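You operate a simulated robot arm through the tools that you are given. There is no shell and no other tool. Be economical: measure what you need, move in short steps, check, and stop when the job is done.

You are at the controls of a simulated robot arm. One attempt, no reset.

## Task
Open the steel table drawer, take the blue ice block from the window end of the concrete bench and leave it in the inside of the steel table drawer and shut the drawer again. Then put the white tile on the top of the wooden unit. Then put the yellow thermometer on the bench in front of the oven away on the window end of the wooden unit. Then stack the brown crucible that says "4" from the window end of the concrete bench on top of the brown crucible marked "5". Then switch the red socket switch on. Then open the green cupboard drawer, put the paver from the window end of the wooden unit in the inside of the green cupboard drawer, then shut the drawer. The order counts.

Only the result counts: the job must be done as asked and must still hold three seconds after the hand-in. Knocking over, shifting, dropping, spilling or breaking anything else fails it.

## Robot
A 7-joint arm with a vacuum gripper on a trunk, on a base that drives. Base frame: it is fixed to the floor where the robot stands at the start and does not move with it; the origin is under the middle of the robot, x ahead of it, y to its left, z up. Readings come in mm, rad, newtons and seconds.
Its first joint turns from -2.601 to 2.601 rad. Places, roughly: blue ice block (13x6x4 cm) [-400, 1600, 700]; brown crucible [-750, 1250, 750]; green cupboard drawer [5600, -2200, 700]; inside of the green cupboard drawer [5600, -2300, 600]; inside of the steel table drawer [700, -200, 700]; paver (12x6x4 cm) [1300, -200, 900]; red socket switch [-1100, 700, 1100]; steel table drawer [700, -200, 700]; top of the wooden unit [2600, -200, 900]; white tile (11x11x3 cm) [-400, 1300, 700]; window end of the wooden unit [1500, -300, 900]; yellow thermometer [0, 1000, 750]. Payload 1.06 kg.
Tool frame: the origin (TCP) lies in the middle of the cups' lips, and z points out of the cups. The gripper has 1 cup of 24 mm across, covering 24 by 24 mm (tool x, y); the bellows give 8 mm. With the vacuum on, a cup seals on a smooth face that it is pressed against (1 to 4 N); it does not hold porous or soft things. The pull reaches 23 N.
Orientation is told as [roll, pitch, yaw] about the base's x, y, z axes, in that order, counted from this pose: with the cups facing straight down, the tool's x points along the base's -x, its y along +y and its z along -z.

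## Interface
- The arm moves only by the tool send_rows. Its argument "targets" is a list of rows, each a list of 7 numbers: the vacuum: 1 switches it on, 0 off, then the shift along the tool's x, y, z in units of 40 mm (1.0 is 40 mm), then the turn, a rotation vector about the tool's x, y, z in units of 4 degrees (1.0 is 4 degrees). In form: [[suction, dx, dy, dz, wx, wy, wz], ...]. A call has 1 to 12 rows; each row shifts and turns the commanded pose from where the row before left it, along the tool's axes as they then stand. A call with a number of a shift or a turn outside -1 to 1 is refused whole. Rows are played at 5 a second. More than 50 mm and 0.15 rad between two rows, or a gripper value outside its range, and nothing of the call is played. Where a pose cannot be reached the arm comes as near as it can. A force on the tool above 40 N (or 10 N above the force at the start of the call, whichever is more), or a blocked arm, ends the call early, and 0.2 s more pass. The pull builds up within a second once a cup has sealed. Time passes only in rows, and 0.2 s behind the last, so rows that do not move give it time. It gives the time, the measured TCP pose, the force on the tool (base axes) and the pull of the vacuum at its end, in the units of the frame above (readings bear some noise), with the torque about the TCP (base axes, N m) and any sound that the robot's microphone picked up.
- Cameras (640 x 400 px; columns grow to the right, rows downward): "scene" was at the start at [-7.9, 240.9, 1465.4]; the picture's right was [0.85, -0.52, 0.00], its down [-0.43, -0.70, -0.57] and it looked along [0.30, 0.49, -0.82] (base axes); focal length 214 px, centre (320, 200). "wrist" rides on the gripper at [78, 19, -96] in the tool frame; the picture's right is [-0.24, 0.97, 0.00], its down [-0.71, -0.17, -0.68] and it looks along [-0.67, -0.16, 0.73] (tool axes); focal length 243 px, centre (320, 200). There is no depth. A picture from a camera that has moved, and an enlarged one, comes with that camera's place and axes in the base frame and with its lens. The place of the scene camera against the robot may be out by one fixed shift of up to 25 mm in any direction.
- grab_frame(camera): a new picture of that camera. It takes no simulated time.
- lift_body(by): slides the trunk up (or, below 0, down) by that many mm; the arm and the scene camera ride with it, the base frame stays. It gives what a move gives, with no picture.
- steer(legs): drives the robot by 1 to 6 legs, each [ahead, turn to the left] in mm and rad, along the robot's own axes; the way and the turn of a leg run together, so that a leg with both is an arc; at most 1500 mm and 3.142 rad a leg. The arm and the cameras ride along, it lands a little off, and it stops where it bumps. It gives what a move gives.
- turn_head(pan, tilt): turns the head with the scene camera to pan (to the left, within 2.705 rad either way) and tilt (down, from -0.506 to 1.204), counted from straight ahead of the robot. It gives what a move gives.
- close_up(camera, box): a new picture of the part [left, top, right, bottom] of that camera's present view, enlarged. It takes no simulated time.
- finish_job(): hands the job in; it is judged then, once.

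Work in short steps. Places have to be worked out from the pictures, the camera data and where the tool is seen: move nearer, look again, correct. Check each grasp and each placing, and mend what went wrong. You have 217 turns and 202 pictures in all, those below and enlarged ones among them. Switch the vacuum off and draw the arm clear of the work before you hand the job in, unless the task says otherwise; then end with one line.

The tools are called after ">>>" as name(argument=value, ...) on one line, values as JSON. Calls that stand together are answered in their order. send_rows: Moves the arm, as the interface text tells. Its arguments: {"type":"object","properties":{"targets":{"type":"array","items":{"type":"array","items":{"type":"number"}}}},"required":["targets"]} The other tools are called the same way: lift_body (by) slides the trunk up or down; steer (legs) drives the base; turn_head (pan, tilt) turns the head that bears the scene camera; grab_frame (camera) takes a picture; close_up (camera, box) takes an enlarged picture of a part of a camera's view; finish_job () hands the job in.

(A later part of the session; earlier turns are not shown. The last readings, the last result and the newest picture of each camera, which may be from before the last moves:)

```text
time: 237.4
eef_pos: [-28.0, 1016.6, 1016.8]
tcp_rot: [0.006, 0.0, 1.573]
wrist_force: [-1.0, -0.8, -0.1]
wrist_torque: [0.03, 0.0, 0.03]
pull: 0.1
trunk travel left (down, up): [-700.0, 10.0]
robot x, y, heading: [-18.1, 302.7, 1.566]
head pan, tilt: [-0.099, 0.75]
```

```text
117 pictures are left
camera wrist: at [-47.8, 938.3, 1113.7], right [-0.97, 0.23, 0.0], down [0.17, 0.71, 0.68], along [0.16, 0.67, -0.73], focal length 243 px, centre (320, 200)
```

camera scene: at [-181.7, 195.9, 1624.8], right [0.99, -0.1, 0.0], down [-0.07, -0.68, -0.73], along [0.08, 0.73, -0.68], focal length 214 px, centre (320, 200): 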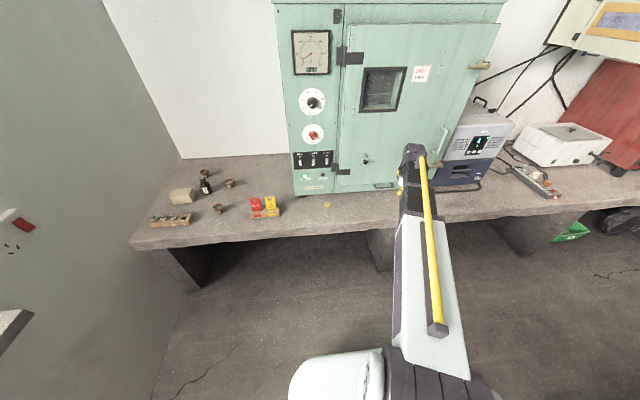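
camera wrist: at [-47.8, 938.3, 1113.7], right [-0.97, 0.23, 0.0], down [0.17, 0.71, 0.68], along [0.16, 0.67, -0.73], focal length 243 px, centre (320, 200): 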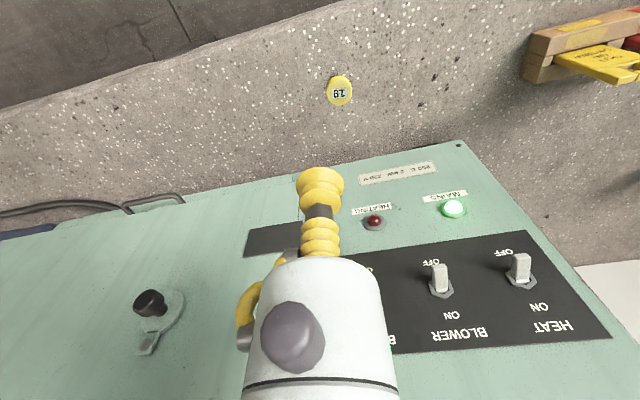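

The dial seems to stand ~90 mm above the bench on a vertical stem at ≈(−48,1062). Zoom in to understand.

>>> close_up(camera="wrist", box=[300, 60, 380, 110])

>>> turn_head(pan=-0.1, tilt=0.75)

>>> grab_frame(camera="scene")

```text
8.00 times, centred on (340, 85) of wrist
camera zoom: at [-47.8, 938.3, 1113.7], right [-0.97, 0.23, 0.0], down [0.17, 0.71, 0.68], along [0.16, 0.67, -0.73], focal length 1941 px, centre (160, 1120)
```

zoom: 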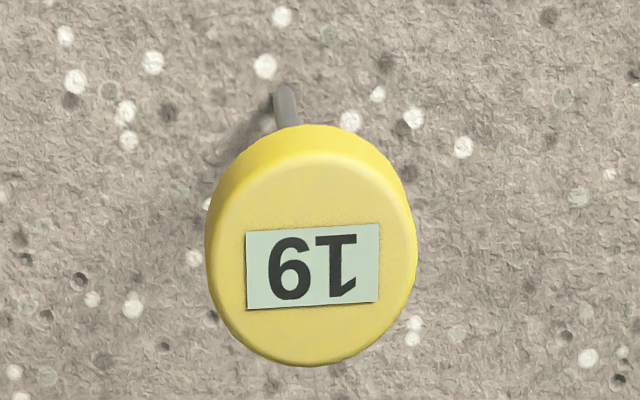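

```text
time: 238.0
eef_pos: [-28.7, 1016.7, 1017.9]
tcp_rot: [0.005, 0.0, 1.574]
wrist_force: [-0.8, 0.5, -0.3]
wrist_torque: [-0.04, 0.01, 0.01]
pull: 0.1
trunk travel left (down, up): [-700.0, 10.0]
robot x, y, heading: [-19.1, 298.1, 1.567]
head pan, tilt: [-0.099, 0.75]
```

```text
115 pictures are left
camera scene: at [-181.4, 347.2, 1624.8], right [0.99, -0.1, 0.0], down [-0.07, -0.68, -0.73], along [0.07, 0.73, -0.68], focal length 214 px, centre (320, 200)
```

scene: 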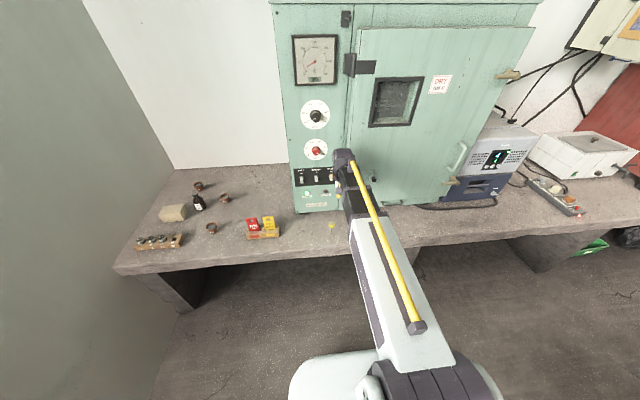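

>>> close_up(camera="scene", box=[308, 210, 356, 240])

```text
13.33 times, centred on (332, 225) of scene
camera zoom: at [-181.4, 347.2, 1624.8], right [0.99, -0.1, 0.0], down [-0.07, -0.68, -0.73], along [0.07, 0.73, -0.68], focal length 2860 px, centre (160, -133)
```

zoom: 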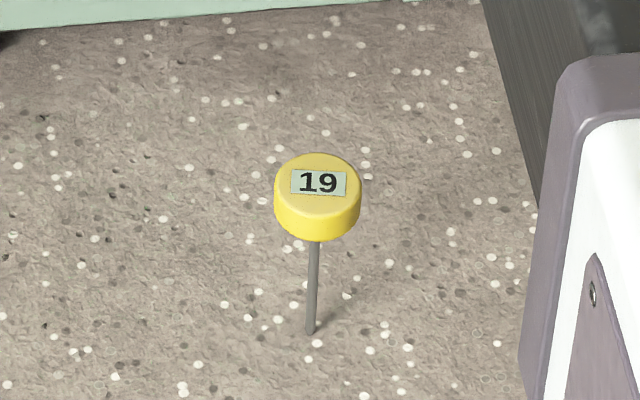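

It's a knob head on a thin vertical pin. Go above it to z≈850 and refine.

>>> send_rows(targets=[[0, -0.2, 0.1, 0.85, 0, 0, 0], [0, -0.2, 0.1, 0.85, 0, 0, 0], [0, -0.2, 0.1, 0.85, 0, 0, 0], [0, -0.2, 0.1, 0.85, 0, 0, 0], [0, -0.25, 0.08, 0.75, 0, 0, 0]])

>>> grab_frame(camera="wrist")

```text
time: 239.2
eef_pos: [-49.3, 1058.0, 852.3]
tcp_rot: [0.007, 0.0, 1.574]
wrist_force: [0.2, -0.2, -0.3]
wrist_torque: [0.0, 0.03, -0.02]
pull: 0.1
trunk travel left (down, up): [-700.0, 10.0]
robot x, y, heading: [-21.1, 304.3, 1.568]
head pan, tilt: [-0.099, 0.75]
```

```text
113 pictures are left
camera wrist: at [-67.6, 980.1, 948.2], right [-0.97, 0.23, 0.0], down [0.17, 0.71, 0.68], along [0.16, 0.67, -0.73], focal length 243 px, centre (320, 200)
```

wrist: 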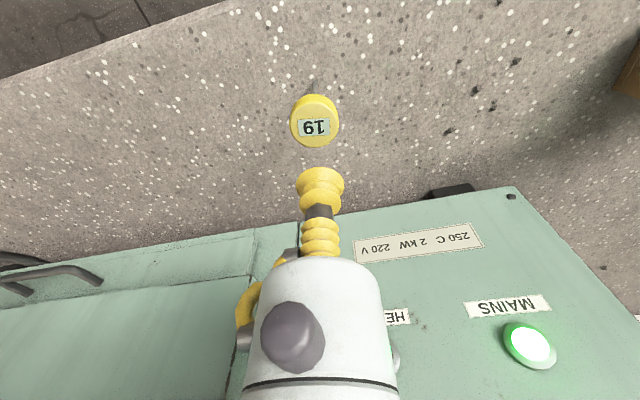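

Head centre ≈(−45.5,1059.7), top ≈780. Descend with vacuum on.

>>> send_rows(targets=[[1, -0.04, -0.09, 0.8, 0, 0, 0], [1, 0, 0, 0.6, 0, 0, 0], [1, 0, 0, 0.2, 0, 0, 0], [1, 0, 0, 0.1, 0, 0, 0], [1, 0, 0, 0, 0, 0, 0]])

```text
time: 240.4
eef_pos: [-44.9, 1059.0, 784.7]
tcp_rot: [0.005, -0.003, 1.574]
wrist_force: [-0.5, 2.2, 21.0]
wrist_torque: [0.05, 0.1, 0.0]
pull: 22.7
trunk travel left (down, up): [-700.0, 10.0]
robot x, y, heading: [-18.1, 293.5, 1.57]
head pan, tilt: [-0.099, 0.75]
```

Sealed. Lift.

>>> send_rows(targets=[[1, 0, 0, -0.3, 0, 0, 0], [1, 0, 0, -0.6, 0, 0, 0], [1, 0, 0, -0.9, 0, 0, 0], [1, 0, 0, -0.9, 0, 0, 0], [1, 0, 0, -0.9, 0, 0, 0], [1, 0, 0, -0.9, 0, 0, 0], [1, 0, 0, -0.9, 0, 0, 0], [1, 0, 0, -0.9, 0, 0, 0]])

>>> grab_frame(camera="wrist")

```text
time: 242.2
eef_pos: [-45.3, 1061.8, 1036.7]
tcp_rot: [0.005, 0.0, 1.572]
wrist_force: [0.0, -0.6, 0.3]
wrist_torque: [0.0, 0.01, -0.02]
pull: 23.2
trunk travel left (down, up): [-700.0, 10.0]
robot x, y, heading: [-20.6, 304.8, 1.568]
head pan, tilt: [-0.099, 0.75]
```

```text
112 pictures are left
camera wrist: at [-64.1, 982.4, 1134.1], right [-0.97, 0.23, 0.0], down [0.17, 0.71, 0.68], along [0.16, 0.67, -0.73], focal length 243 px, centre (320, 200)
```

wrist: 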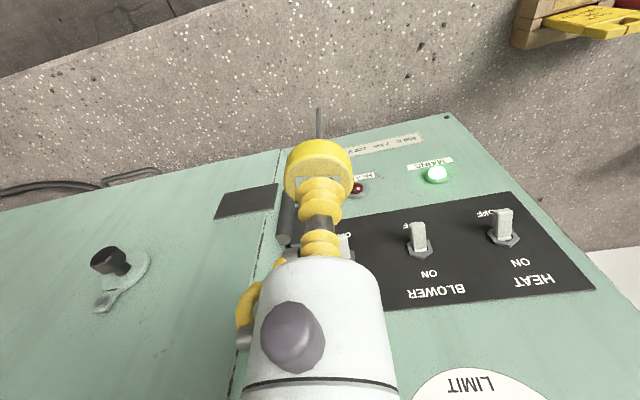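

Held. Drive into the aisle beside the wooden unit's window end.

>>> steer(legs=[[-140, 0], [0, -0.47], [250, -0.5], [300, -0.6], [170, 0]])

>>> turn_head(pan=-0.7, tilt=0.8)

>>> grab_frame(camera="scene")

```text
time: 249.0
eef_pos: [1358.1, 452.9, 1035.8]
tcp_rot: [0.007, 0.0, -0.005]
wrist_force: [-0.2, 0.3, -0.3]
wrist_torque: [-0.05, 0.0, 0.0]
pull: 22.9
trunk travel left (down, up): [-700.0, 10.0]
robot x, y, heading: [594.9, 427.2, -0.002]
head pan, tilt: [-0.099, 0.75]
```

```text
time: 250.0
eef_pos: [1357.4, 450.9, 1036.5]
tcp_rot: [0.007, 0.0, -0.004]
wrist_force: [-0.2, 0.2, 0.2]
wrist_torque: [-0.03, 0.0, -0.01]
pull: 22.9
trunk travel left (down, up): [-700.0, 10.0]
robot x, y, heading: [593.3, 429.6, -0.008]
head pan, tilt: [-0.7, 0.799]
```

```text
111 pictures are left
camera scene: at [612.5, 556.9, 1620.8], right [-0.65, -0.76, 0.0], down [-0.55, 0.46, -0.7], along [0.53, -0.45, -0.72], focal length 214 px, centre (320, 200)
```

scene: 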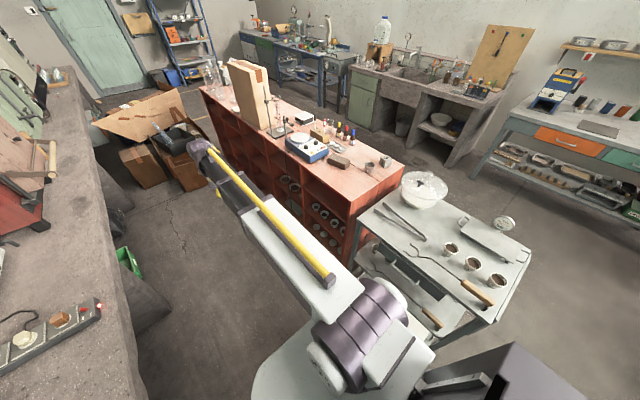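

>>> close_up(camera="scene", box=[276, 120, 420, 210])

```text
4.44 times, centred on (348, 165) of scene
camera zoom: at [612.5, 556.9, 1620.8], right [-0.65, -0.76, 0.0], down [-0.55, 0.46, -0.7], along [0.53, -0.45, -0.72], focal length 953 px, centre (196, 356)
```

zoom: 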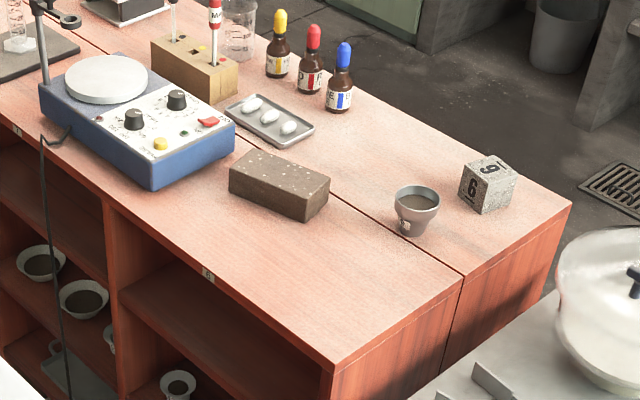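

Free spot at the near front corner area: target ≈(1160,−120). Move there at height.

>>> send_rows(targets=[[1, 0.3, -0.89, 0, 0, 0, 0], [1, 0.3, -0.89, 0, 0, 0, 0], [1, 0.3, -0.89, 0, 0, 0, 0], [1, 0.3, -0.89, 0, 0, 0, 0], [1, 0.3, -0.89, 0, 0, 0, 0], [1, 0.3, -0.89, 0, 0, 0, 0], [1, 0.3, -0.89, 0, 0, 0, 0], [1, 0.3, -0.89, 0, 0, 0, 0]])

>>> send_rows(targets=[[1, 0.31, -0.89, 0, 0, 0, 0], [1, 0.31, -0.89, 0, 0, 0, 0], [1, 0.31, -0.89, 0, 0, 0, 0], [1, 0.31, -0.89, 0, 0, 0, 0], [1, 0.31, -0.89, 0, 0, 0, 0], [1, 0.31, -0.89, 0, 0, 0, 0], [1, 0.31, -0.89, 0, 0, 0, 0], [1, 0.31, -0.89, 0, 0, 0, 0]])

>>> grab_frame(camera="wrist")

>>> close_up(camera="scene", box=[276, 120, 420, 210])

```text
time: 251.8
eef_pos: [1259.6, 168.0, 1035.5]
tcp_rot: [0.005, 0.0, -0.004]
wrist_force: [0.1, -0.3, -0.3]
wrist_torque: [0.05, 0.01, 0.01]
pull: 22.6
trunk travel left (down, up): [-700.0, 10.0]
robot x, y, heading: [596.7, 429.6, 0.001]
head pan, tilt: [-0.7, 0.799]
```

```text
time: 253.6
eef_pos: [1158.2, -115.7, 1033.3]
tcp_rot: [0.006, 0.0, -0.003]
wrist_force: [0.6, 0.4, 0.1]
wrist_torque: [-0.01, 0.01, 0.01]
pull: 23.0
trunk travel left (down, up): [-700.0, 10.0]
robot x, y, heading: [595.6, 424.3, -0.003]
head pan, tilt: [-0.7, 0.799]
```

```text
109 pictures are left
camera wrist: at [1080.2, -97.6, 1131.2], right [0.24, 0.97, 0.0], down [0.71, -0.18, 0.68], along [0.67, -0.16, -0.73], focal length 243 px, centre (320, 200)
```

wrist: 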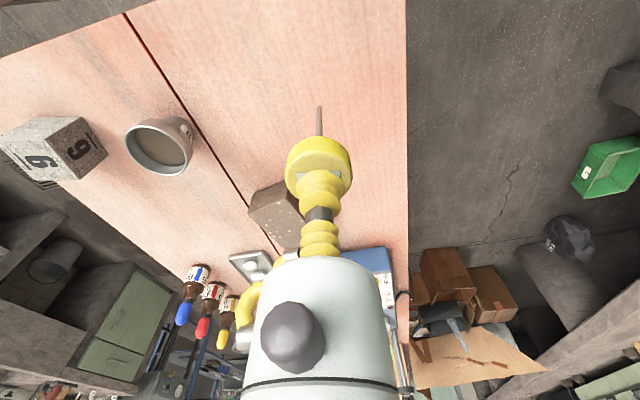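

```text
4.44 times, centred on (348, 165) of scene
camera zoom: at [612.5, 556.5, 1620.9], right [-0.65, -0.76, 0.0], down [-0.55, 0.46, -0.7], along [0.53, -0.45, -0.72], focal length 953 px, centre (196, 356)
```

zoom: 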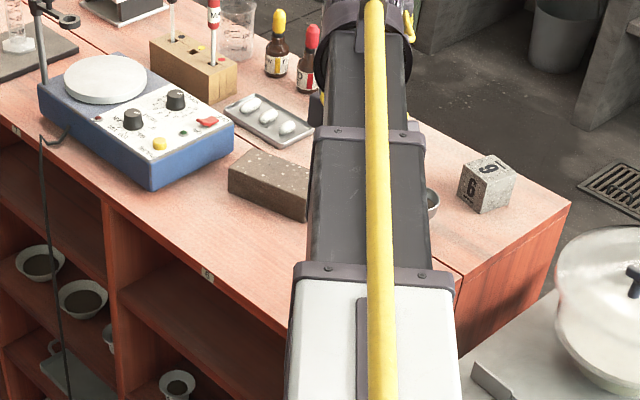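

Stem hangs vertical. Lower to just above contact (expected TCP ≈971).

>>> send_rows(targets=[[1, 0, 0, 0.7, 0, 0, 0], [1, 0, 0, 0.5, 0, 0, 0], [1, 0, 0, 0.15, 0, 0, 0], [1, 0, 0, 0, 0, 0, 0]])

>>> send_rows(targets=[[1, 0, 0, 0.06, 0, 0, 0], [1, 0, 0, 0.06, 0, 0, 0], [1, 0, 0, 0, 0, 0, 0]])

```text
time: 254.6
eef_pos: [1158.9, -114.7, 980.7]
tcp_rot: [0.004, -0.001, -0.004]
wrist_force: [-0.4, -0.7, 0.3]
wrist_torque: [-0.02, -0.01, -0.02]
pull: 22.9
trunk travel left (down, up): [-700.0, 10.0]
robot x, y, heading: [597.3, 433.2, -0.0]
head pan, tilt: [-0.7, 0.799]
```

```text
time: 255.4
eef_pos: [1160.0, -116.8, 976.5]
tcp_rot: [0.005, 0.0, -0.003]
wrist_force: [-0.1, 0.5, -0.3]
wrist_torque: [0.0, -0.01, -0.03]
pull: 22.7
trunk travel left (down, up): [-700.0, 10.0]
robot x, y, heading: [593.9, 431.4, -0.006]
head pan, tilt: [-0.7, 0.799]
```

>>> send_rows(targets=[[1, 0, 0, 0.06, 0, 0, 0], [1, 0, 0, 0.05, 0, 0, 0], [1, 0, 0, 0, 0, 0, 0]])

>>> send_rows(targets=[[1, 0, 0, 0.05, 0, 0, 0], [1, 0, 0, 0, 0, 0, 0]])

```text
time: 256.2
eef_pos: [1160.7, -115.5, 971.8]
tcp_rot: [0.004, 0.0, -0.004]
wrist_force: [-0.5, -0.4, 4.3]
wrist_torque: [-0.01, -0.04, -0.03]
pull: 23.1
trunk travel left (down, up): [-700.0, 10.0]
robot x, y, heading: [597.6, 425.1, -0.007]
head pan, tilt: [-0.7, 0.799]
```

```text
time: 256.8
eef_pos: [1160.0, -115.7, 969.6]
tcp_rot: [0.002, -0.002, -0.004]
wrist_force: [1.3, 0.1, 15.8]
wrist_torque: [-0.08, -0.03, -0.01]
pull: 22.7
trunk travel left (down, up): [-700.0, 10.0]
robot x, y, heading: [594.2, 432.8, -0.005]
head pan, tilt: [-0.7, 0.799]
```

Contact. Release, wait, then rise slowly.

>>> send_rows(targets=[[0, 0, 0, -0.04, 0, 0, 0], [0, 0, 0, 0, 0, 0, 0], [0, 0, 0, 0, 0, 0, 0], [0, 0, 0, 0, 0, 0, 0], [0, 0, 0, -0.04, 0, 0, 0], [0, 0, 0, -0.04, 0, 0, 0], [0, 0, 0, -0.1, 0, 0, 0], [0, 0, 0, -0.3, 0, 0, 0], [0, 0, 0, -0.8, 0, 0, 0], [0, 0, 0, -0.9, 0, 0, 0], [0, 0, 0, -0.9, 0, 0, 0]])

>>> grab_frame(camera="wrist")

```text
time: 259.2
eef_pos: [1160.1, -115.4, 1093.1]
tcp_rot: [0.005, -0.001, -0.003]
wrist_force: [0.2, 0.1, 1.0]
wrist_torque: [0.0, 0.01, 0.0]
pull: 0.1
trunk travel left (down, up): [-700.0, 10.0]
robot x, y, heading: [596.6, 427.9, -0.004]
head pan, tilt: [-0.7, 0.799]
```

```text
107 pictures are left
camera wrist: at [1081.2, -97.6, 1190.7], right [0.24, 0.97, 0.0], down [0.71, -0.18, 0.68], along [0.67, -0.16, -0.73], focal length 243 px, centre (320, 200)
```

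wrist: 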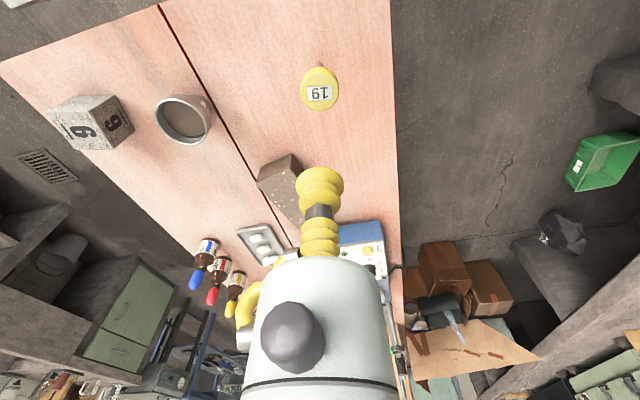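

The thermometer stands upright on the unit. Retreat the arm to the aisle and drive to the bench for the crucibles.

>>> send_rows(targets=[[0, -0.3, 0.89, 0, 0, 0, 0], [0, -0.3, 0.89, 0, 0, 0, 0], [0, -0.3, 0.89, 0, 0, 0, 0], [0, -0.3, 0.89, 0, 0, 0, 0], [0, -0.3, 0.89, 0, 0, 0, 0], [0, -0.3, 0.89, 0, 0, 0, 0], [0, -0.3, 0.89, 0, 0, 0, 0], [0, -0.3, 0.89, 0, 0, 0, 0], [0, -0.3, 0.89, 0, 0, 0, 0], [0, -0.3, 0.89, 0, 0, 0, 0], [0, -0.3, 0.89, 0, 0, 0, 0], [0, -0.3, 0.89, 0, 0, 0, 0]])

>>> steer(legs=[[-746, 0], [-300, 0.6], [-250, 0.5], [0, 0.475]])

>>> turn_head(pan=0.15, tilt=0.75)

>>> grab_frame(camera="scene")

```text
time: 261.8
eef_pos: [1305.0, 311.4, 1096.7]
tcp_rot: [0.003, 0.001, -0.003]
wrist_force: [0.5, 0.4, -0.1]
wrist_torque: [0.02, -0.01, -0.02]
pull: 0.1
trunk travel left (down, up): [-700.0, 10.0]
robot x, y, heading: [593.9, 428.8, -0.007]
head pan, tilt: [-0.7, 0.799]
```

```text
time: 270.2
eef_pos: [-470.5, 873.3, 1096.5]
tcp_rot: [0.003, 0.0, 1.552]
wrist_force: [-0.9, 0.2, -0.1]
wrist_torque: [0.0, -0.01, -0.02]
pull: 0.0
trunk travel left (down, up): [-700.0, 10.0]
robot x, y, heading: [-601.0, 164.6, 1.556]
head pan, tilt: [-0.7, 0.799]
```

```text
time: 271.4
eef_pos: [-470.6, 872.5, 1095.4]
tcp_rot: [0.004, 0.001, 1.552]
wrist_force: [-0.1, 0.4, 0.4]
wrist_torque: [0.01, 0.0, -0.03]
pull: 0.1
trunk travel left (down, up): [-700.0, 10.0]
robot x, y, heading: [-602.3, 162.1, 1.557]
head pan, tilt: [0.15, 0.75]
```

```text
106 pictures are left
camera scene: at [-782.1, 214.4, 1624.8], right [0.99, 0.13, 0.0], down [0.09, -0.68, -0.73], along [-0.1, 0.72, -0.68], focal length 214 px, centre (320, 200)
```

scene: 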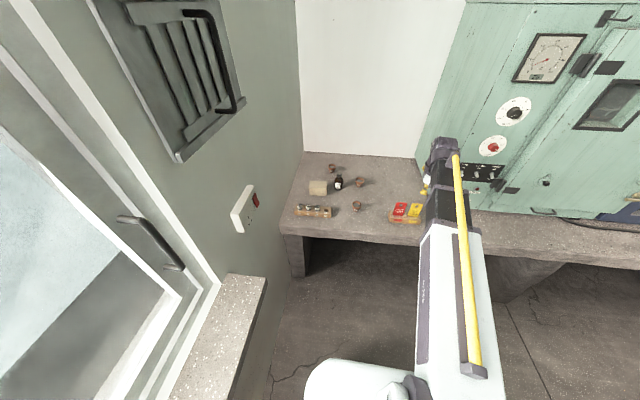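

Crucible 4 ≈(−650,1360), 5 ≈(−673,1140). Shift arm left, drive 330 mm ahead, look down.

>>> send_rows(targets=[[0, 0, 0.9, 0, 0, 0, 0], [0, 0, 0.9, 0, 0, 0, 0], [0, 0, 0.9, 0, 0, 0, 0], [0, 0, 0.9, 0, 0, 0, 0], [0, 0, 0.7, 0.3, 0, 0, 0]])

>>> steer(legs=[[330, 0]])

>>> send_rows(targets=[[0, -0.5, 0, 0.8, 0, 0, 0], [0, -0.5, 0, 0.8, 0, 0, 0], [0, -0.5, 0, 0.8, 0, 0, 0], [0, -0.5, 0, 0.8, 0, 0, 0], [0, -0.4, 0, 0.6, 0, 0, 0]])

>>> grab_frame(camera="wrist")

```text
time: 272.6
eef_pos: [-642.8, 876.0, 1084.5]
tcp_rot: [0.004, 0.0, 1.555]
wrist_force: [-0.2, -0.3, 0.5]
wrist_torque: [-0.02, 0.0, 0.0]
pull: 0.0
trunk travel left (down, up): [-700.0, 10.0]
robot x, y, heading: [-603.3, 161.0, 1.558]
head pan, tilt: [0.15, 0.75]
```

```text
time: 274.8
eef_pos: [-638.7, 1202.1, 1084.7]
tcp_rot: [0.006, -0.001, 1.556]
wrist_force: [0.0, -0.3, 0.2]
wrist_torque: [0.01, 0.0, -0.02]
pull: 0.1
trunk travel left (down, up): [-700.0, 10.0]
robot x, y, heading: [-600.3, 490.2, 1.558]
head pan, tilt: [0.15, 0.75]
```

```text
time: 276.0
eef_pos: [-637.1, 1298.1, 933.4]
tcp_rot: [0.005, -0.002, 1.556]
wrist_force: [-0.1, 0.0, 0.6]
wrist_torque: [-0.02, 0.02, 0.02]
pull: 0.1
trunk travel left (down, up): [-700.0, 10.0]
robot x, y, heading: [-597.3, 489.9, 1.556]
head pan, tilt: [0.15, 0.75]
```

```text
105 pictures are left
camera wrist: at [-658.0, 1220.3, 1029.0], right [-0.97, 0.25, 0.0], down [0.18, 0.71, 0.68], along [0.17, 0.66, -0.73], focal length 243 px, centre (320, 200)
```

wrist: 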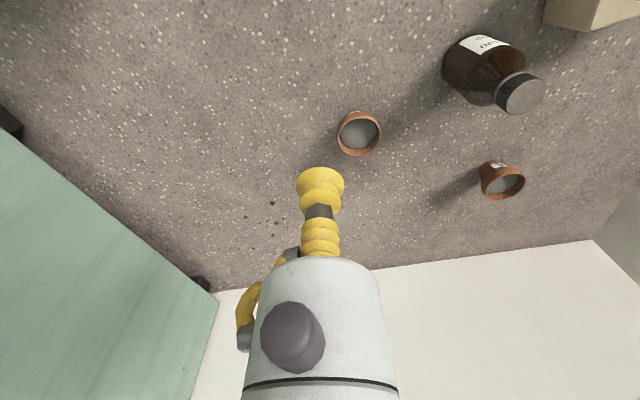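

>>> close_up(camera="wrist", box=[320, 100, 400, 170])

```text
5.71 times, centred on (360, 135) of wrist
camera zoom: at [-658.0, 1220.3, 1029.0], right [-0.97, 0.25, 0.0], down [0.18, 0.71, 0.68], along [0.17, 0.66, -0.73], focal length 1386 px, centre (91, 571)
```

zoom: 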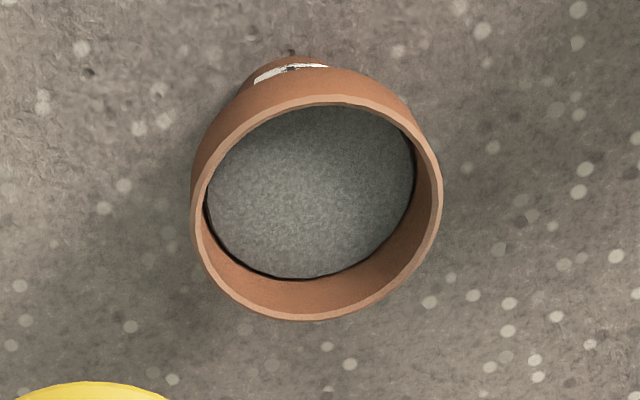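

Contents lie ~8 mm below a 55 mm rim; the cup fits inside. Move above (−669,1386) at z≈800.

>>> send_rows(targets=[[0, -0.55, 0.2, 0.7, 0, 0, 0], [0, -0.55, 0.2, 0.8, 0, 0, 0], [0, -0.55, 0.2, 0.9, 0, 0, 0], [0, -0.55, 0.2, 0.8, 0, 0, 0]])

>>> grab_frame(camera="wrist")

```text
time: 277.0
eef_pos: [-669.0, 1387.0, 804.4]
tcp_rot: [0.003, 0.0, 1.554]
wrist_force: [0.5, 0.3, -0.2]
wrist_torque: [0.0, 0.02, 0.03]
pull: 0.0
trunk travel left (down, up): [-700.0, 10.0]
robot x, y, heading: [-594.9, 489.0, 1.552]
head pan, tilt: [0.15, 0.75]
```

```text
103 pictures are left
camera wrist: at [-689.4, 1308.4, 900.3], right [-0.97, 0.25, 0.0], down [0.18, 0.71, 0.68], along [0.17, 0.66, -0.73], focal length 243 px, centre (320, 200)
```

wrist: 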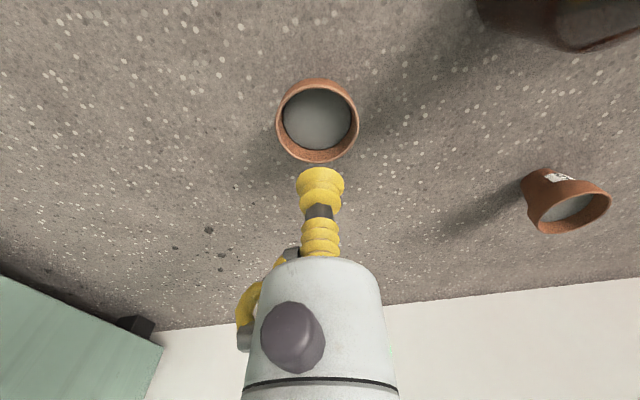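

Centred well. Descend with vacuum on to ~z 735, then slowly.

>>> send_rows(targets=[[1, 0.03, -0.04, 0.8, 0, 0, 0], [1, 0, 0, 0.7, 0, 0, 0], [1, 0, 0, 0.2, 0, 0, 0], [1, 0, 0, 0.1, 0, 0, 0], [1, 0, 0, 0, 0, 0, 0]])

>>> grab_frame(camera="wrist")

```text
time: 278.2
eef_pos: [-667.2, 1383.8, 735.0]
tcp_rot: [0.005, -0.005, 1.555]
wrist_force: [-0.6, 4.8, 18.2]
wrist_torque: [0.01, 0.0, -0.02]
pull: 23.3
trunk travel left (down, up): [-700.0, 10.0]
robot x, y, heading: [-593.5, 490.5, 1.557]
head pan, tilt: [0.15, 0.75]
```

```text
102 pictures are left
camera wrist: at [-687.0, 1306.2, 831.3], right [-0.97, 0.25, 0.01], down [0.19, 0.7, 0.69], along [0.17, 0.67, -0.73], focal length 243 px, centre (320, 200)
```

wrist: 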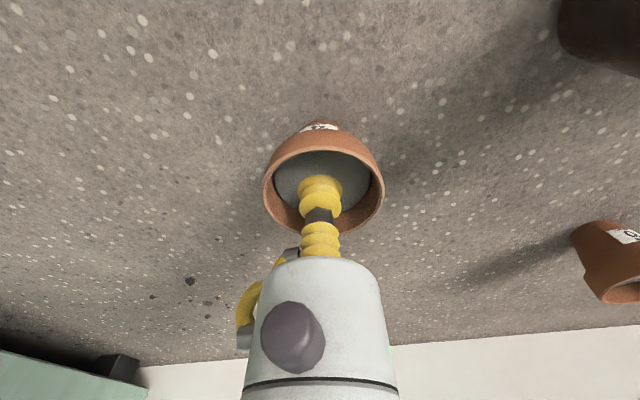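

Sealed on the contents. Lift gently and check the whole crucible follows.

>>> send_rows(targets=[[1, 0, 0, -0.15, 0, 0, 0], [1, 0, 0, -0.3, 0, 0, 0], [1, 0, 0, -0.5, 0, 0, 0], [1, 0, 0, -0.6, 0, 0, 0], [1, 0, 0, -0.8, 0, 0, 0]])

>>> grab_frame(camera="wrist")

```text
time: 279.4
eef_pos: [-666.7, 1384.8, 827.7]
tcp_rot: [0.004, 0.0, 1.557]
wrist_force: [-0.6, 0.5, -0.1]
wrist_torque: [0.01, -0.03, -0.03]
pull: 22.5
trunk travel left (down, up): [-700.0, 10.0]
robot x, y, heading: [-590.7, 490.4, 1.559]
head pan, tilt: [0.15, 0.75]
```

```text
101 pictures are left
camera wrist: at [-686.4, 1306.7, 924.6], right [-0.97, 0.25, 0.0], down [0.18, 0.71, 0.68], along [0.17, 0.66, -0.73], focal length 243 px, centre (320, 200)
```

wrist: 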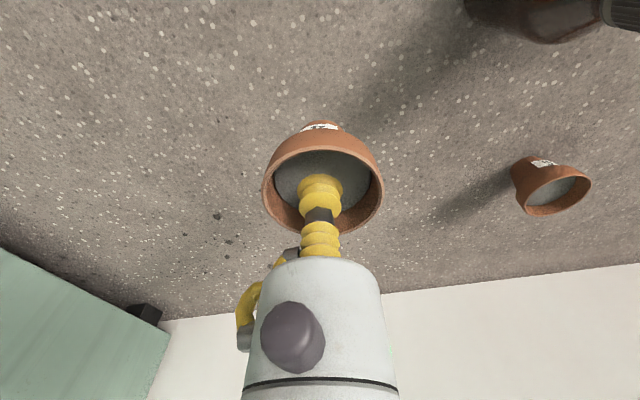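

Crucible 4 is lifted. Raise and move toward crucible 5, stopping ~65 mm beyond it to see it.

>>> send_rows(targets=[[1, 0, 0, -0.9, 0, 0, 0], [1, 0.5, 0.1, -0.6, 0, 0, 0], [1, 0.9, 0.1, 0, 0, 0, 0], [1, 0.9, 0.1, 0, 0, 0, 0], [1, 0.9, 0.1, 0, 0, 0, 0], [1, 0.9, 0.1, 0, 0, 0, 0]])

>>> grab_frame(camera="wrist")

```text
time: 280.8
eef_pos: [-689.2, 1221.2, 888.8]
tcp_rot: [0.004, 0.001, 1.554]
wrist_force: [-0.6, 0.0, -0.8]
wrist_torque: [0.01, 0.01, 0.0]
pull: 22.5
trunk travel left (down, up): [-700.0, 10.0]
robot x, y, heading: [-596.3, 490.8, 1.559]
head pan, tilt: [0.15, 0.75]
```

```text
100 pictures are left
camera wrist: at [-708.6, 1143.2, 984.4], right [-0.97, 0.25, 0.0], down [0.18, 0.71, 0.68], along [0.17, 0.66, -0.73], focal length 243 px, centre (320, 200)
```

wrist: 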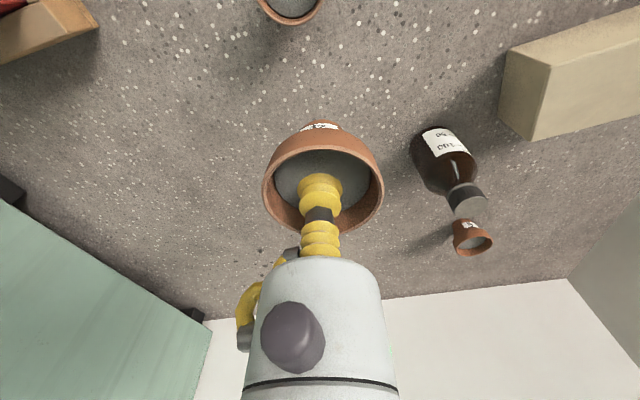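

Crucible 5 ≈(−684,1152). Move 32 mm closer to see it fully.

>>> send_rows(targets=[[1, 0.5, 0, 0, 0, 0, 0], [1, 0.3, 0, 0, 0, 0, 0]])

>>> close_up(camera="wrist", box=[240, 0, 400, 100])

```text
time: 281.4
eef_pos: [-688.2, 1188.4, 888.0]
tcp_rot: [0.005, 0.0, 1.556]
wrist_force: [-0.9, 0.1, -0.1]
wrist_torque: [0.0, -0.02, 0.02]
pull: 23.2
trunk travel left (down, up): [-700.0, 10.0]
robot x, y, heading: [-593.9, 489.0, 1.553]
head pan, tilt: [0.15, 0.75]
```

```text
4.00 times, centred on (320, 50) of wrist
camera zoom: at [-709.3, 1111.2, 984.1], right [-0.97, 0.25, 0.0], down [0.19, 0.71, 0.68], along [0.17, 0.66, -0.73], focal length 970 px, centre (320, 800)
```

zoom: 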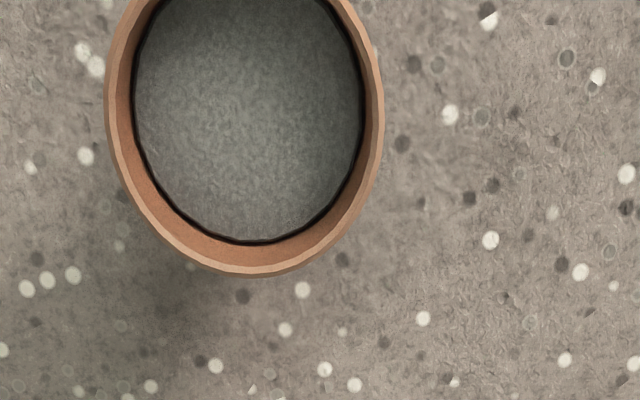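

>>> send_rows(targets=[[1, 0.6, 0, 0, 0, 0, 0]])

>>> close_up(camera="wrist", box=[220, 0, 420, 125])

```text
time: 281.8
eef_pos: [-687.9, 1165.1, 885.5]
tcp_rot: [0.006, 0.001, 1.555]
wrist_force: [0.2, -0.2, -0.7]
wrist_torque: [0.03, 0.04, -0.03]
pull: 23.0
trunk travel left (down, up): [-700.0, 10.0]
robot x, y, heading: [-597.3, 490.6, 1.559]
head pan, tilt: [0.15, 0.75]
```

```text
3.20 times, centred on (320, 62) of wrist
camera zoom: at [-709.2, 1087.0, 983.2], right [-0.97, 0.25, 0.0], down [0.18, 0.71, 0.68], along [0.17, 0.66, -0.73], focal length 776 px, centre (320, 640)
```

zoom: 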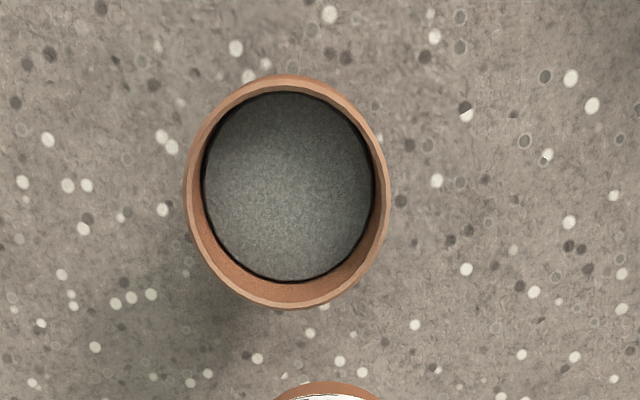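

Crucible 5 centre ≈(−687.3,1137.5) in two views. Move over it and lower to z≈802.

>>> send_rows(targets=[[1, 0.4, -0.03, 0, 0, 0, 0], [1, 0.34, -0.03, 0.3, 0, 0, 0], [1, 0, 0, 0.7, 0, 0, 0], [1, 0, 0, 0.7, 0, 0, 0], [1, 0, 0, 0.4, 0, 0, 0], [1, 0, 0, 0, 0, 0, 0]])

>>> grab_frame(camera="wrist")

>>> close_up(camera="scene", box=[240, 220, 400, 320])

```text
time: 283.2
eef_pos: [-688.6, 1135.4, 802.4]
tcp_rot: [0.006, -0.001, 1.553]
wrist_force: [-0.5, 0.9, -0.2]
wrist_torque: [-0.01, -0.01, 0.01]
pull: 23.4
trunk travel left (down, up): [-700.0, 10.0]
robot x, y, heading: [-593.0, 491.0, 1.559]
head pan, tilt: [0.15, 0.75]
```

```text
97 pictures are left
camera wrist: at [-708.0, 1057.4, 899.2], right [-0.97, 0.25, 0.0], down [0.18, 0.71, 0.68], along [0.17, 0.66, -0.73], focal length 243 px, centre (320, 200)
```

wrist: 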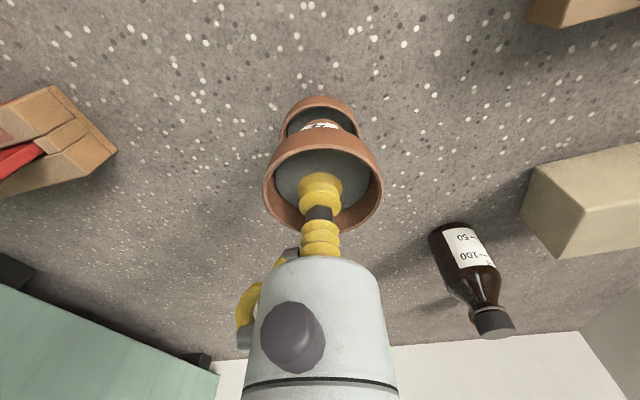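

```text
4.00 times, centred on (320, 270) of scene
camera zoom: at [-777.3, 540.0, 1624.8], right [0.99, 0.14, 0.0], down [0.09, -0.68, -0.73], along [-0.1, 0.72, -0.68], focal length 858 px, centre (320, -80)
```

zoom: 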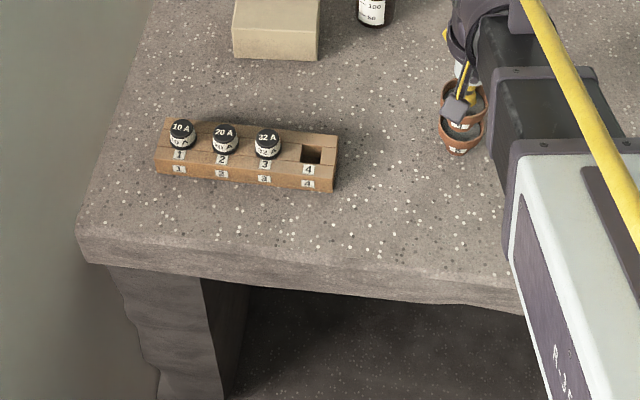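

>>> close_up(camera="wrist", box=[256, 80, 384, 160])

>>> close_up(camera="scene", box=[415, 230, 447, 262])

```text
5.00 times, centred on (320, 120) of wrist
camera zoom: at [-708.0, 1057.4, 899.2], right [-0.97, 0.25, 0.0], down [0.18, 0.71, 0.68], along [0.17, 0.66, -0.73], focal length 1213 px, centre (320, 600)
```

zoom: 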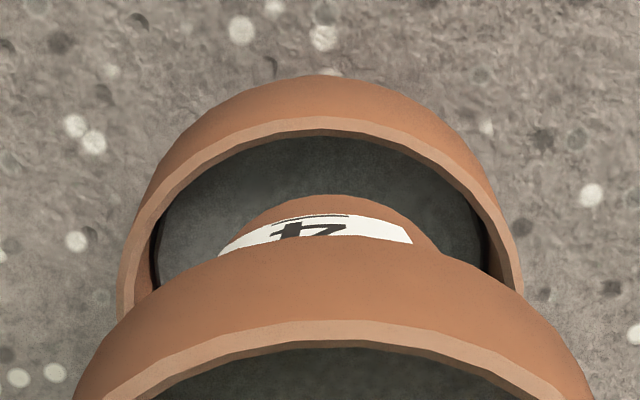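

```text
12.50 times, centred on (431, 246) of scene
camera zoom: at [-777.3, 540.0, 1624.8], right [0.99, 0.14, 0.0], down [0.09, -0.68, -0.73], along [-0.1, 0.72, -0.68], focal length 2681 px, centre (-1068, -375)
```

zoom: 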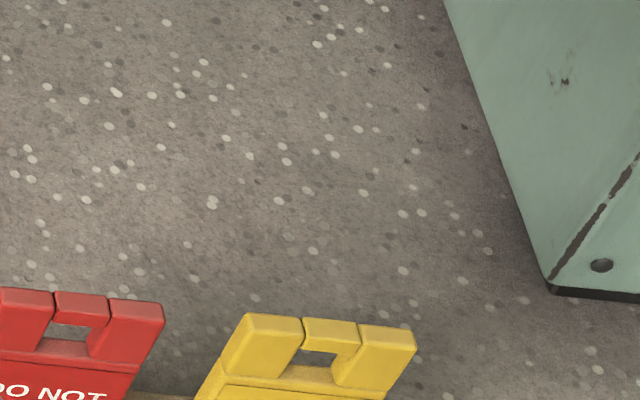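

Nudge +3 mm in y to centre, then lower slowly to contact.

>>> send_rows(targets=[[1, -0.075, 0, 0.1, 0, 0, 0], [1, 0, 0, 0.1, 0, 0, 0], [1, 0, 0, 0, 0, 0, 0]])

>>> send_rows(targets=[[1, 0, 0, 0.1, 0, 0, 0], [1, 0, 0, 0.06, 0, 0, 0], [1, 0, 0, 0, 0, 0, 0]])

```text
time: 284.0
eef_pos: [-689.5, 1139.0, 796.3]
tcp_rot: [0.005, -0.003, 1.555]
wrist_force: [-0.4, -0.4, -0.5]
wrist_torque: [0.02, -0.03, -0.01]
pull: 23.4
trunk travel left (down, up): [-700.0, 10.0]
robot x, y, heading: [-594.2, 496.4, 1.552]
head pan, tilt: [0.15, 0.75]
```

```text
time: 284.8
eef_pos: [-688.5, 1139.2, 789.2]
tcp_rot: [0.004, 0.002, 1.556]
wrist_force: [0.4, 0.1, -1.1]
wrist_torque: [-0.01, 0.02, 0.02]
pull: 22.8
trunk travel left (down, up): [-700.0, 10.0]
robot x, y, heading: [-595.5, 490.6, 1.556]
head pan, tilt: [0.15, 0.75]
```

>>> send_rows(targets=[[1, 0, 0, 0.06, 0, 0, 0], [1, 0, 0, 0.05, 0, 0, 0], [1, 0, 0, 0, 0, 0, 0]])

>>> grab_frame(camera="wrist")

```text
time: 285.6
eef_pos: [-688.0, 1138.3, 783.9]
tcp_rot: [0.005, 0.001, 1.555]
wrist_force: [0.6, -0.4, -1.4]
wrist_torque: [-0.01, -0.02, 0.01]
pull: 22.8
trunk travel left (down, up): [-700.0, 10.0]
robot x, y, heading: [-594.6, 492.2, 1.557]
head pan, tilt: [0.15, 0.75]
```

```text
93 pictures are left
camera wrist: at [-708.2, 1060.6, 880.7], right [-0.97, 0.25, 0.0], down [0.18, 0.71, 0.68], along [0.17, 0.66, -0.73], focal length 243 px, centre (320, 200)
```

wrist: 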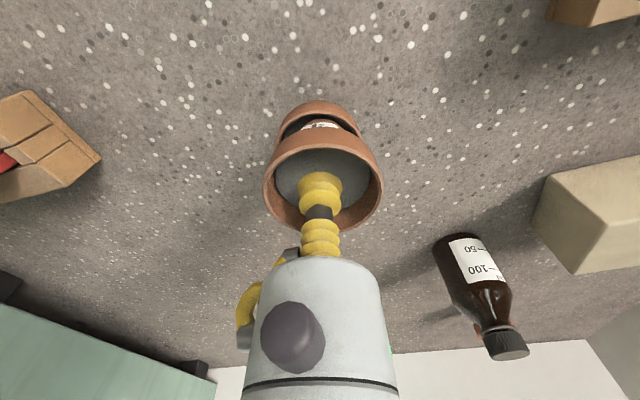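

>>> send_rows(targets=[[1, 0, 0, 0.06, 0, 0, 0], [1, 0, 0, 0.05, 0, 0, 0], [1, 0, 0, 0, 0, 0, 0]])

>>> send_rows(targets=[[1, 0, 0, 0.05, 0, 0, 0], [1, 0, 0, 0, 0, 0, 0]])

```text
time: 286.4
eef_pos: [-686.8, 1138.5, 781.2]
tcp_rot: [0.006, 0.0, 1.555]
wrist_force: [1.5, 0.6, -1.0]
wrist_torque: [0.01, 0.05, -0.04]
pull: 22.7
trunk travel left (down, up): [-700.0, 10.0]
robot x, y, heading: [-595.9, 490.9, 1.555]
head pan, tilt: [0.15, 0.75]
```

```text
time: 287.0
eef_pos: [-686.5, 1139.7, 777.3]
tcp_rot: [0.006, 0.0, 1.555]
wrist_force: [-0.3, -0.4, -0.6]
wrist_torque: [0.0, -0.01, 0.02]
pull: 23.3
trunk travel left (down, up): [-700.0, 10.0]
robot x, y, heading: [-598.2, 489.2, 1.557]
head pan, tilt: [0.15, 0.75]
```

>>> send_rows(targets=[[1, 0, 0, 0.06, 0, 0, 0], [1, 0, 0, 0, 0, 0, 0]])

>>> close_up(camera="wrist", box=[256, 80, 384, 160])

```text
time: 287.6
eef_pos: [-687.7, 1138.3, 776.6]
tcp_rot: [0.006, 0.001, 1.555]
wrist_force: [1.1, 0.4, 2.9]
wrist_torque: [0.02, -0.01, -0.02]
pull: 23.2
trunk travel left (down, up): [-700.0, 10.0]
robot x, y, heading: [-596.6, 493.5, 1.554]
head pan, tilt: [0.15, 0.75]
```

```text
5.00 times, centred on (320, 120) of wrist
camera zoom: at [-708.2, 1060.5, 872.5], right [-0.97, 0.25, 0.0], down [0.18, 0.71, 0.68], along [0.17, 0.66, -0.73], focal length 1213 px, centre (320, 600)
```

zoom: 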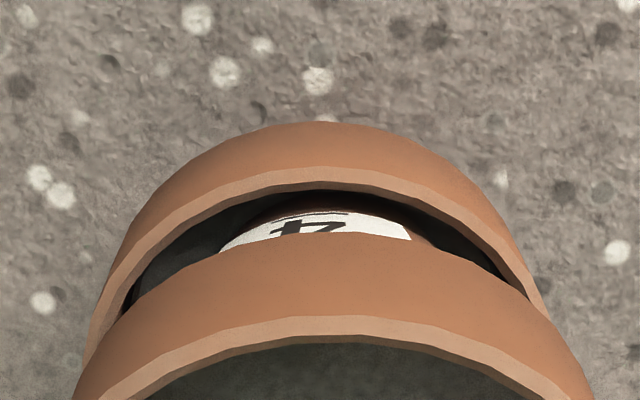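

>>> send_rows(targets=[[1, 0, 0, 0.06, 0, 0, 0], [1, 0, 0, 0.03, 0, 0, 0], [1, 0, 0, 0, 0, 0, 0]])

```text
time: 288.4
eef_pos: [-686.7, 1138.8, 772.4]
tcp_rot: [0.006, -0.002, 1.557]
wrist_force: [2.1, 4.2, 15.3]
wrist_torque: [0.05, -0.04, -0.01]
pull: 23.2
trunk travel left (down, up): [-700.0, 10.0]
robot x, y, heading: [-594.6, 489.8, 1.552]
head pan, tilt: [0.15, 0.75]
```

Seated (load vertical, similar to the grasp). Release and rise slowly.

>>> send_rows(targets=[[0, 0, 0, -0.1, 0, 0, 0], [0, 0, 0, 0, 0, 0, 0], [0, 0, 0, 0, 0, 0, 0], [0, 0, 0, 0, 0, 0, 0], [0, 0, 0, -0.1, 0, 0, 0], [0, 0, 0, -0.2, 0, 0, 0], [0, 0, 0, -0.5, 0, 0, 0], [0, 0, 0, -0.8, 0, 0, 0], [0, 0, 0, -0.9, 0, 0, 0], [0, 0, 0, -0.9, 0, 0, 0]])

>>> grab_frame(camera="wrist")

>>> close_up(camera="scene", box=[320, 220, 400, 270])

```text
time: 290.6
eef_pos: [-688.3, 1139.5, 912.8]
tcp_rot: [0.006, -0.001, 1.554]
wrist_force: [-0.9, 0.1, 0.6]
wrist_torque: [0.02, 0.01, 0.01]
pull: 0.1
trunk travel left (down, up): [-700.0, 10.0]
robot x, y, heading: [-594.0, 493.7, 1.56]
head pan, tilt: [0.15, 0.75]
```

```text
91 pictures are left
camera wrist: at [-708.0, 1060.4, 1009.2], right [-0.97, 0.25, 0.0], down [0.18, 0.71, 0.68], along [0.17, 0.66, -0.73], focal length 243 px, centre (320, 200)
```

wrist: 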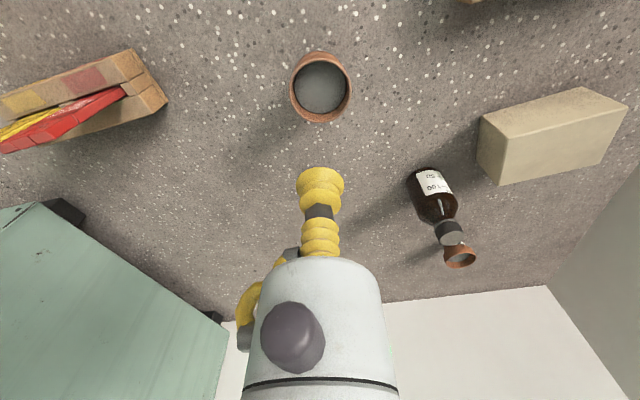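

```text
8.00 times, centred on (360, 245) of scene
camera zoom: at [-777.3, 539.9, 1624.8], right [0.99, 0.14, 0.0], down [0.09, -0.68, -0.73], along [-0.1, 0.72, -0.68], focal length 1716 px, centre (0, -160)
```

zoom: 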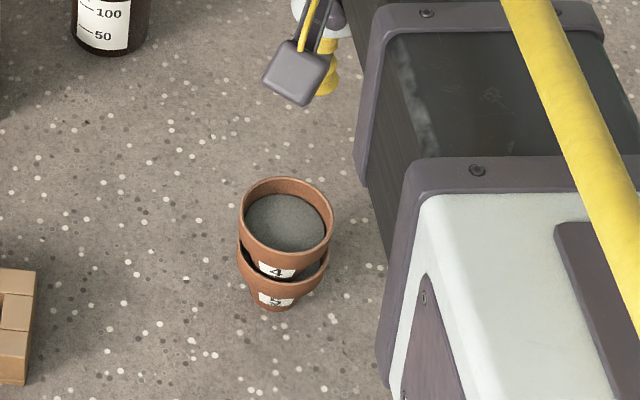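

Crucible 4 sits squarely on 5. Now the red socket switch: look at the wall.

>>> turn_head(pan=0.9, tilt=0.6)

>>> grab_frame(camera="scene")

```text
time: 291.7
eef_pos: [-687.7, 1139.9, 912.4]
tcp_rot: [0.002, 0.001, 1.554]
wrist_force: [-0.1, 0.8, 1.1]
wrist_torque: [0.01, 0.02, -0.01]
pull: 0.0
trunk travel left (down, up): [-700.0, 10.0]
robot x, y, heading: [-598.5, 493.4, 1.554]
head pan, tilt: [0.901, 0.6]
```

```text
89 pictures are left
camera scene: at [-834.5, 513.8, 1637.7], right [0.63, 0.77, 0.0], down [0.44, -0.36, -0.82], along [-0.64, 0.52, -0.57], focal length 214 px, centre (320, 200)
```

scene: 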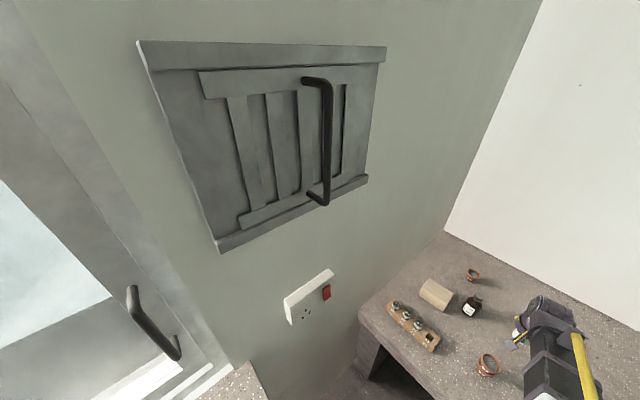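

>>> close_up(camera="scene", box=[276, 260, 348, 330])

```text
5.71 times, centred on (312, 295) of scene
camera zoom: at [-834.5, 513.8, 1637.7], right [0.63, 0.77, 0.0], down [0.44, -0.36, -0.82], along [-0.64, 0.52, -0.57], focal length 1226 px, centre (366, -343)
```

zoom: 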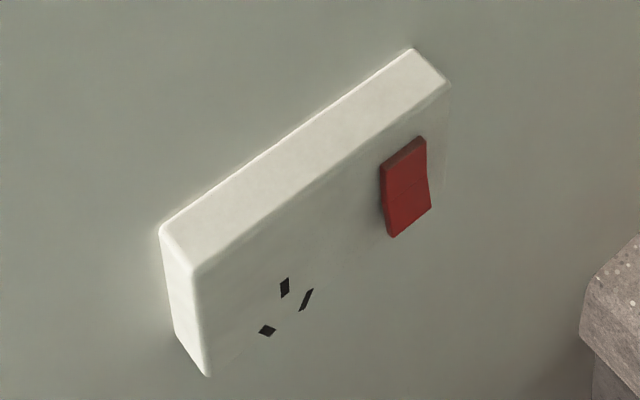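

The rocker's state needs a closer look. Raise to z≈1090, reverse 400 mm, and turn the tool to face the wall (−x).

>>> send_rows(targets=[[0, 0, 0, -0.9, 0, 0, 0], [0, 0, 0, -0.9, 0, 0, 0], [0, 0, 0, -0.9, 0, 0, 0], [0, 0, 0, -0.9, 0, 0, 0], [0, 0, 0, -0.9, 0, 0, 0]])

>>> steer(legs=[[-400, 0]])

>>> send_rows(targets=[[0, 0, 0, 0, -1, 0, 0], [0, 0, 0, 0, -1, 0, 0], [0, 0, 0, 0, -1, 0, 0], [0, 0, 0, 0, -1, 0, 0], [0, 0, 0, 0, -1, 0, 0], [0, 0, 0, 0, -1, 0, 0], [0, 0, 0, 0, -1, 0, 0], [0, 0, 0, 0, -1, 0, 0], [0, 0, 0, 0, -1, 0, 0], [0, 0, 0, 0, -1, 0, 0], [0, 0, 0, 0, -1, 0, 0], [0, 0, 0, 0, -1, 0, 0]])

>>> send_rows(targets=[[0, 0, 0, 0, -1, 0, 0], [0, 0, 0, 0, -1, 0, 0], [0, 0, 0, 0, -1, 0, 0], [0, 0, 0, 0, -1, 0, 0], [0, 0, 0, 0, -1, 0, 0], [0, 0, 0, 0, -1, 0, 0], [0, 0, 0, 0, -1, 0, 0], [0, 0, 0, 0, -1, 0, 0], [0, 0, 0, 0, -1, 0, 0], [0, 0, 0, 0, -1, 0, 0], [0, 0, 0, 0, -0.5, 0, 0]])

>>> grab_frame(camera="wrist")

```text
time: 292.9
eef_pos: [-687.5, 1139.5, 1092.8]
tcp_rot: [0.006, -0.002, 1.554]
wrist_force: [0.2, -0.3, 0.9]
wrist_torque: [0.02, 0.02, 0.02]
pull: 0.0
trunk travel left (down, up): [-700.0, 10.0]
robot x, y, heading: [-598.5, 491.1, 1.561]
head pan, tilt: [0.901, 0.6]
```

```text
time: 295.4
eef_pos: [-692.8, 735.5, 1092.6]
tcp_rot: [0.005, 0.0, 1.558]
wrist_force: [0.0, 0.3, 0.6]
wrist_torque: [0.0, 0.05, -0.01]
pull: 0.1
trunk travel left (down, up): [-700.0, 10.0]
robot x, y, heading: [-600.0, 85.1, 1.559]
head pan, tilt: [0.901, 0.6]
```

```text
time: 298.0
eef_pos: [-692.6, 734.9, 1091.1]
tcp_rot: [0.844, -0.001, 1.558]
wrist_force: [-0.3, 0.4, 0.1]
wrist_torque: [0.0, 0.01, -0.02]
pull: 0.2
trunk travel left (down, up): [-700.0, 10.0]
robot x, y, heading: [-602.9, 85.8, 1.556]
head pan, tilt: [0.901, 0.6]
```

```text
time: 300.4
eef_pos: [-692.4, 736.8, 1092.9]
tcp_rot: [1.575, 0.0, 1.556]
wrist_force: [-1.0, -0.3, 0.1]
wrist_torque: [-0.01, 0.01, 0.03]
pull: 0.0
trunk travel left (down, up): [-700.0, 10.0]
robot x, y, heading: [-597.9, 87.4, 1.556]
head pan, tilt: [0.901, 0.6]
```

```text
87 pictures are left
camera wrist: at [-598.5, 656.7, 1111.3], right [0.01, 0.23, 0.97], down [0.69, 0.7, -0.17], along [-0.72, 0.68, -0.16], focal length 243 px, centre (320, 200)
```

wrist: 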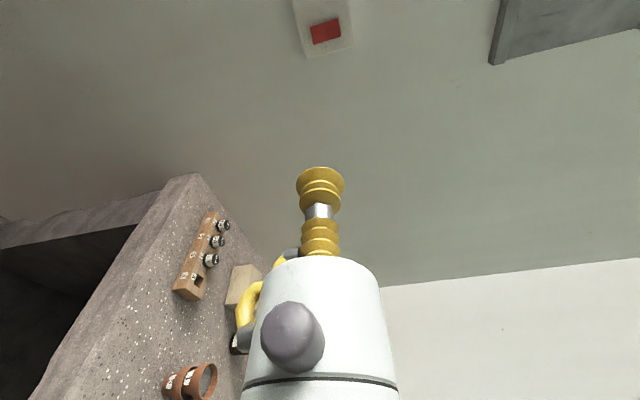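

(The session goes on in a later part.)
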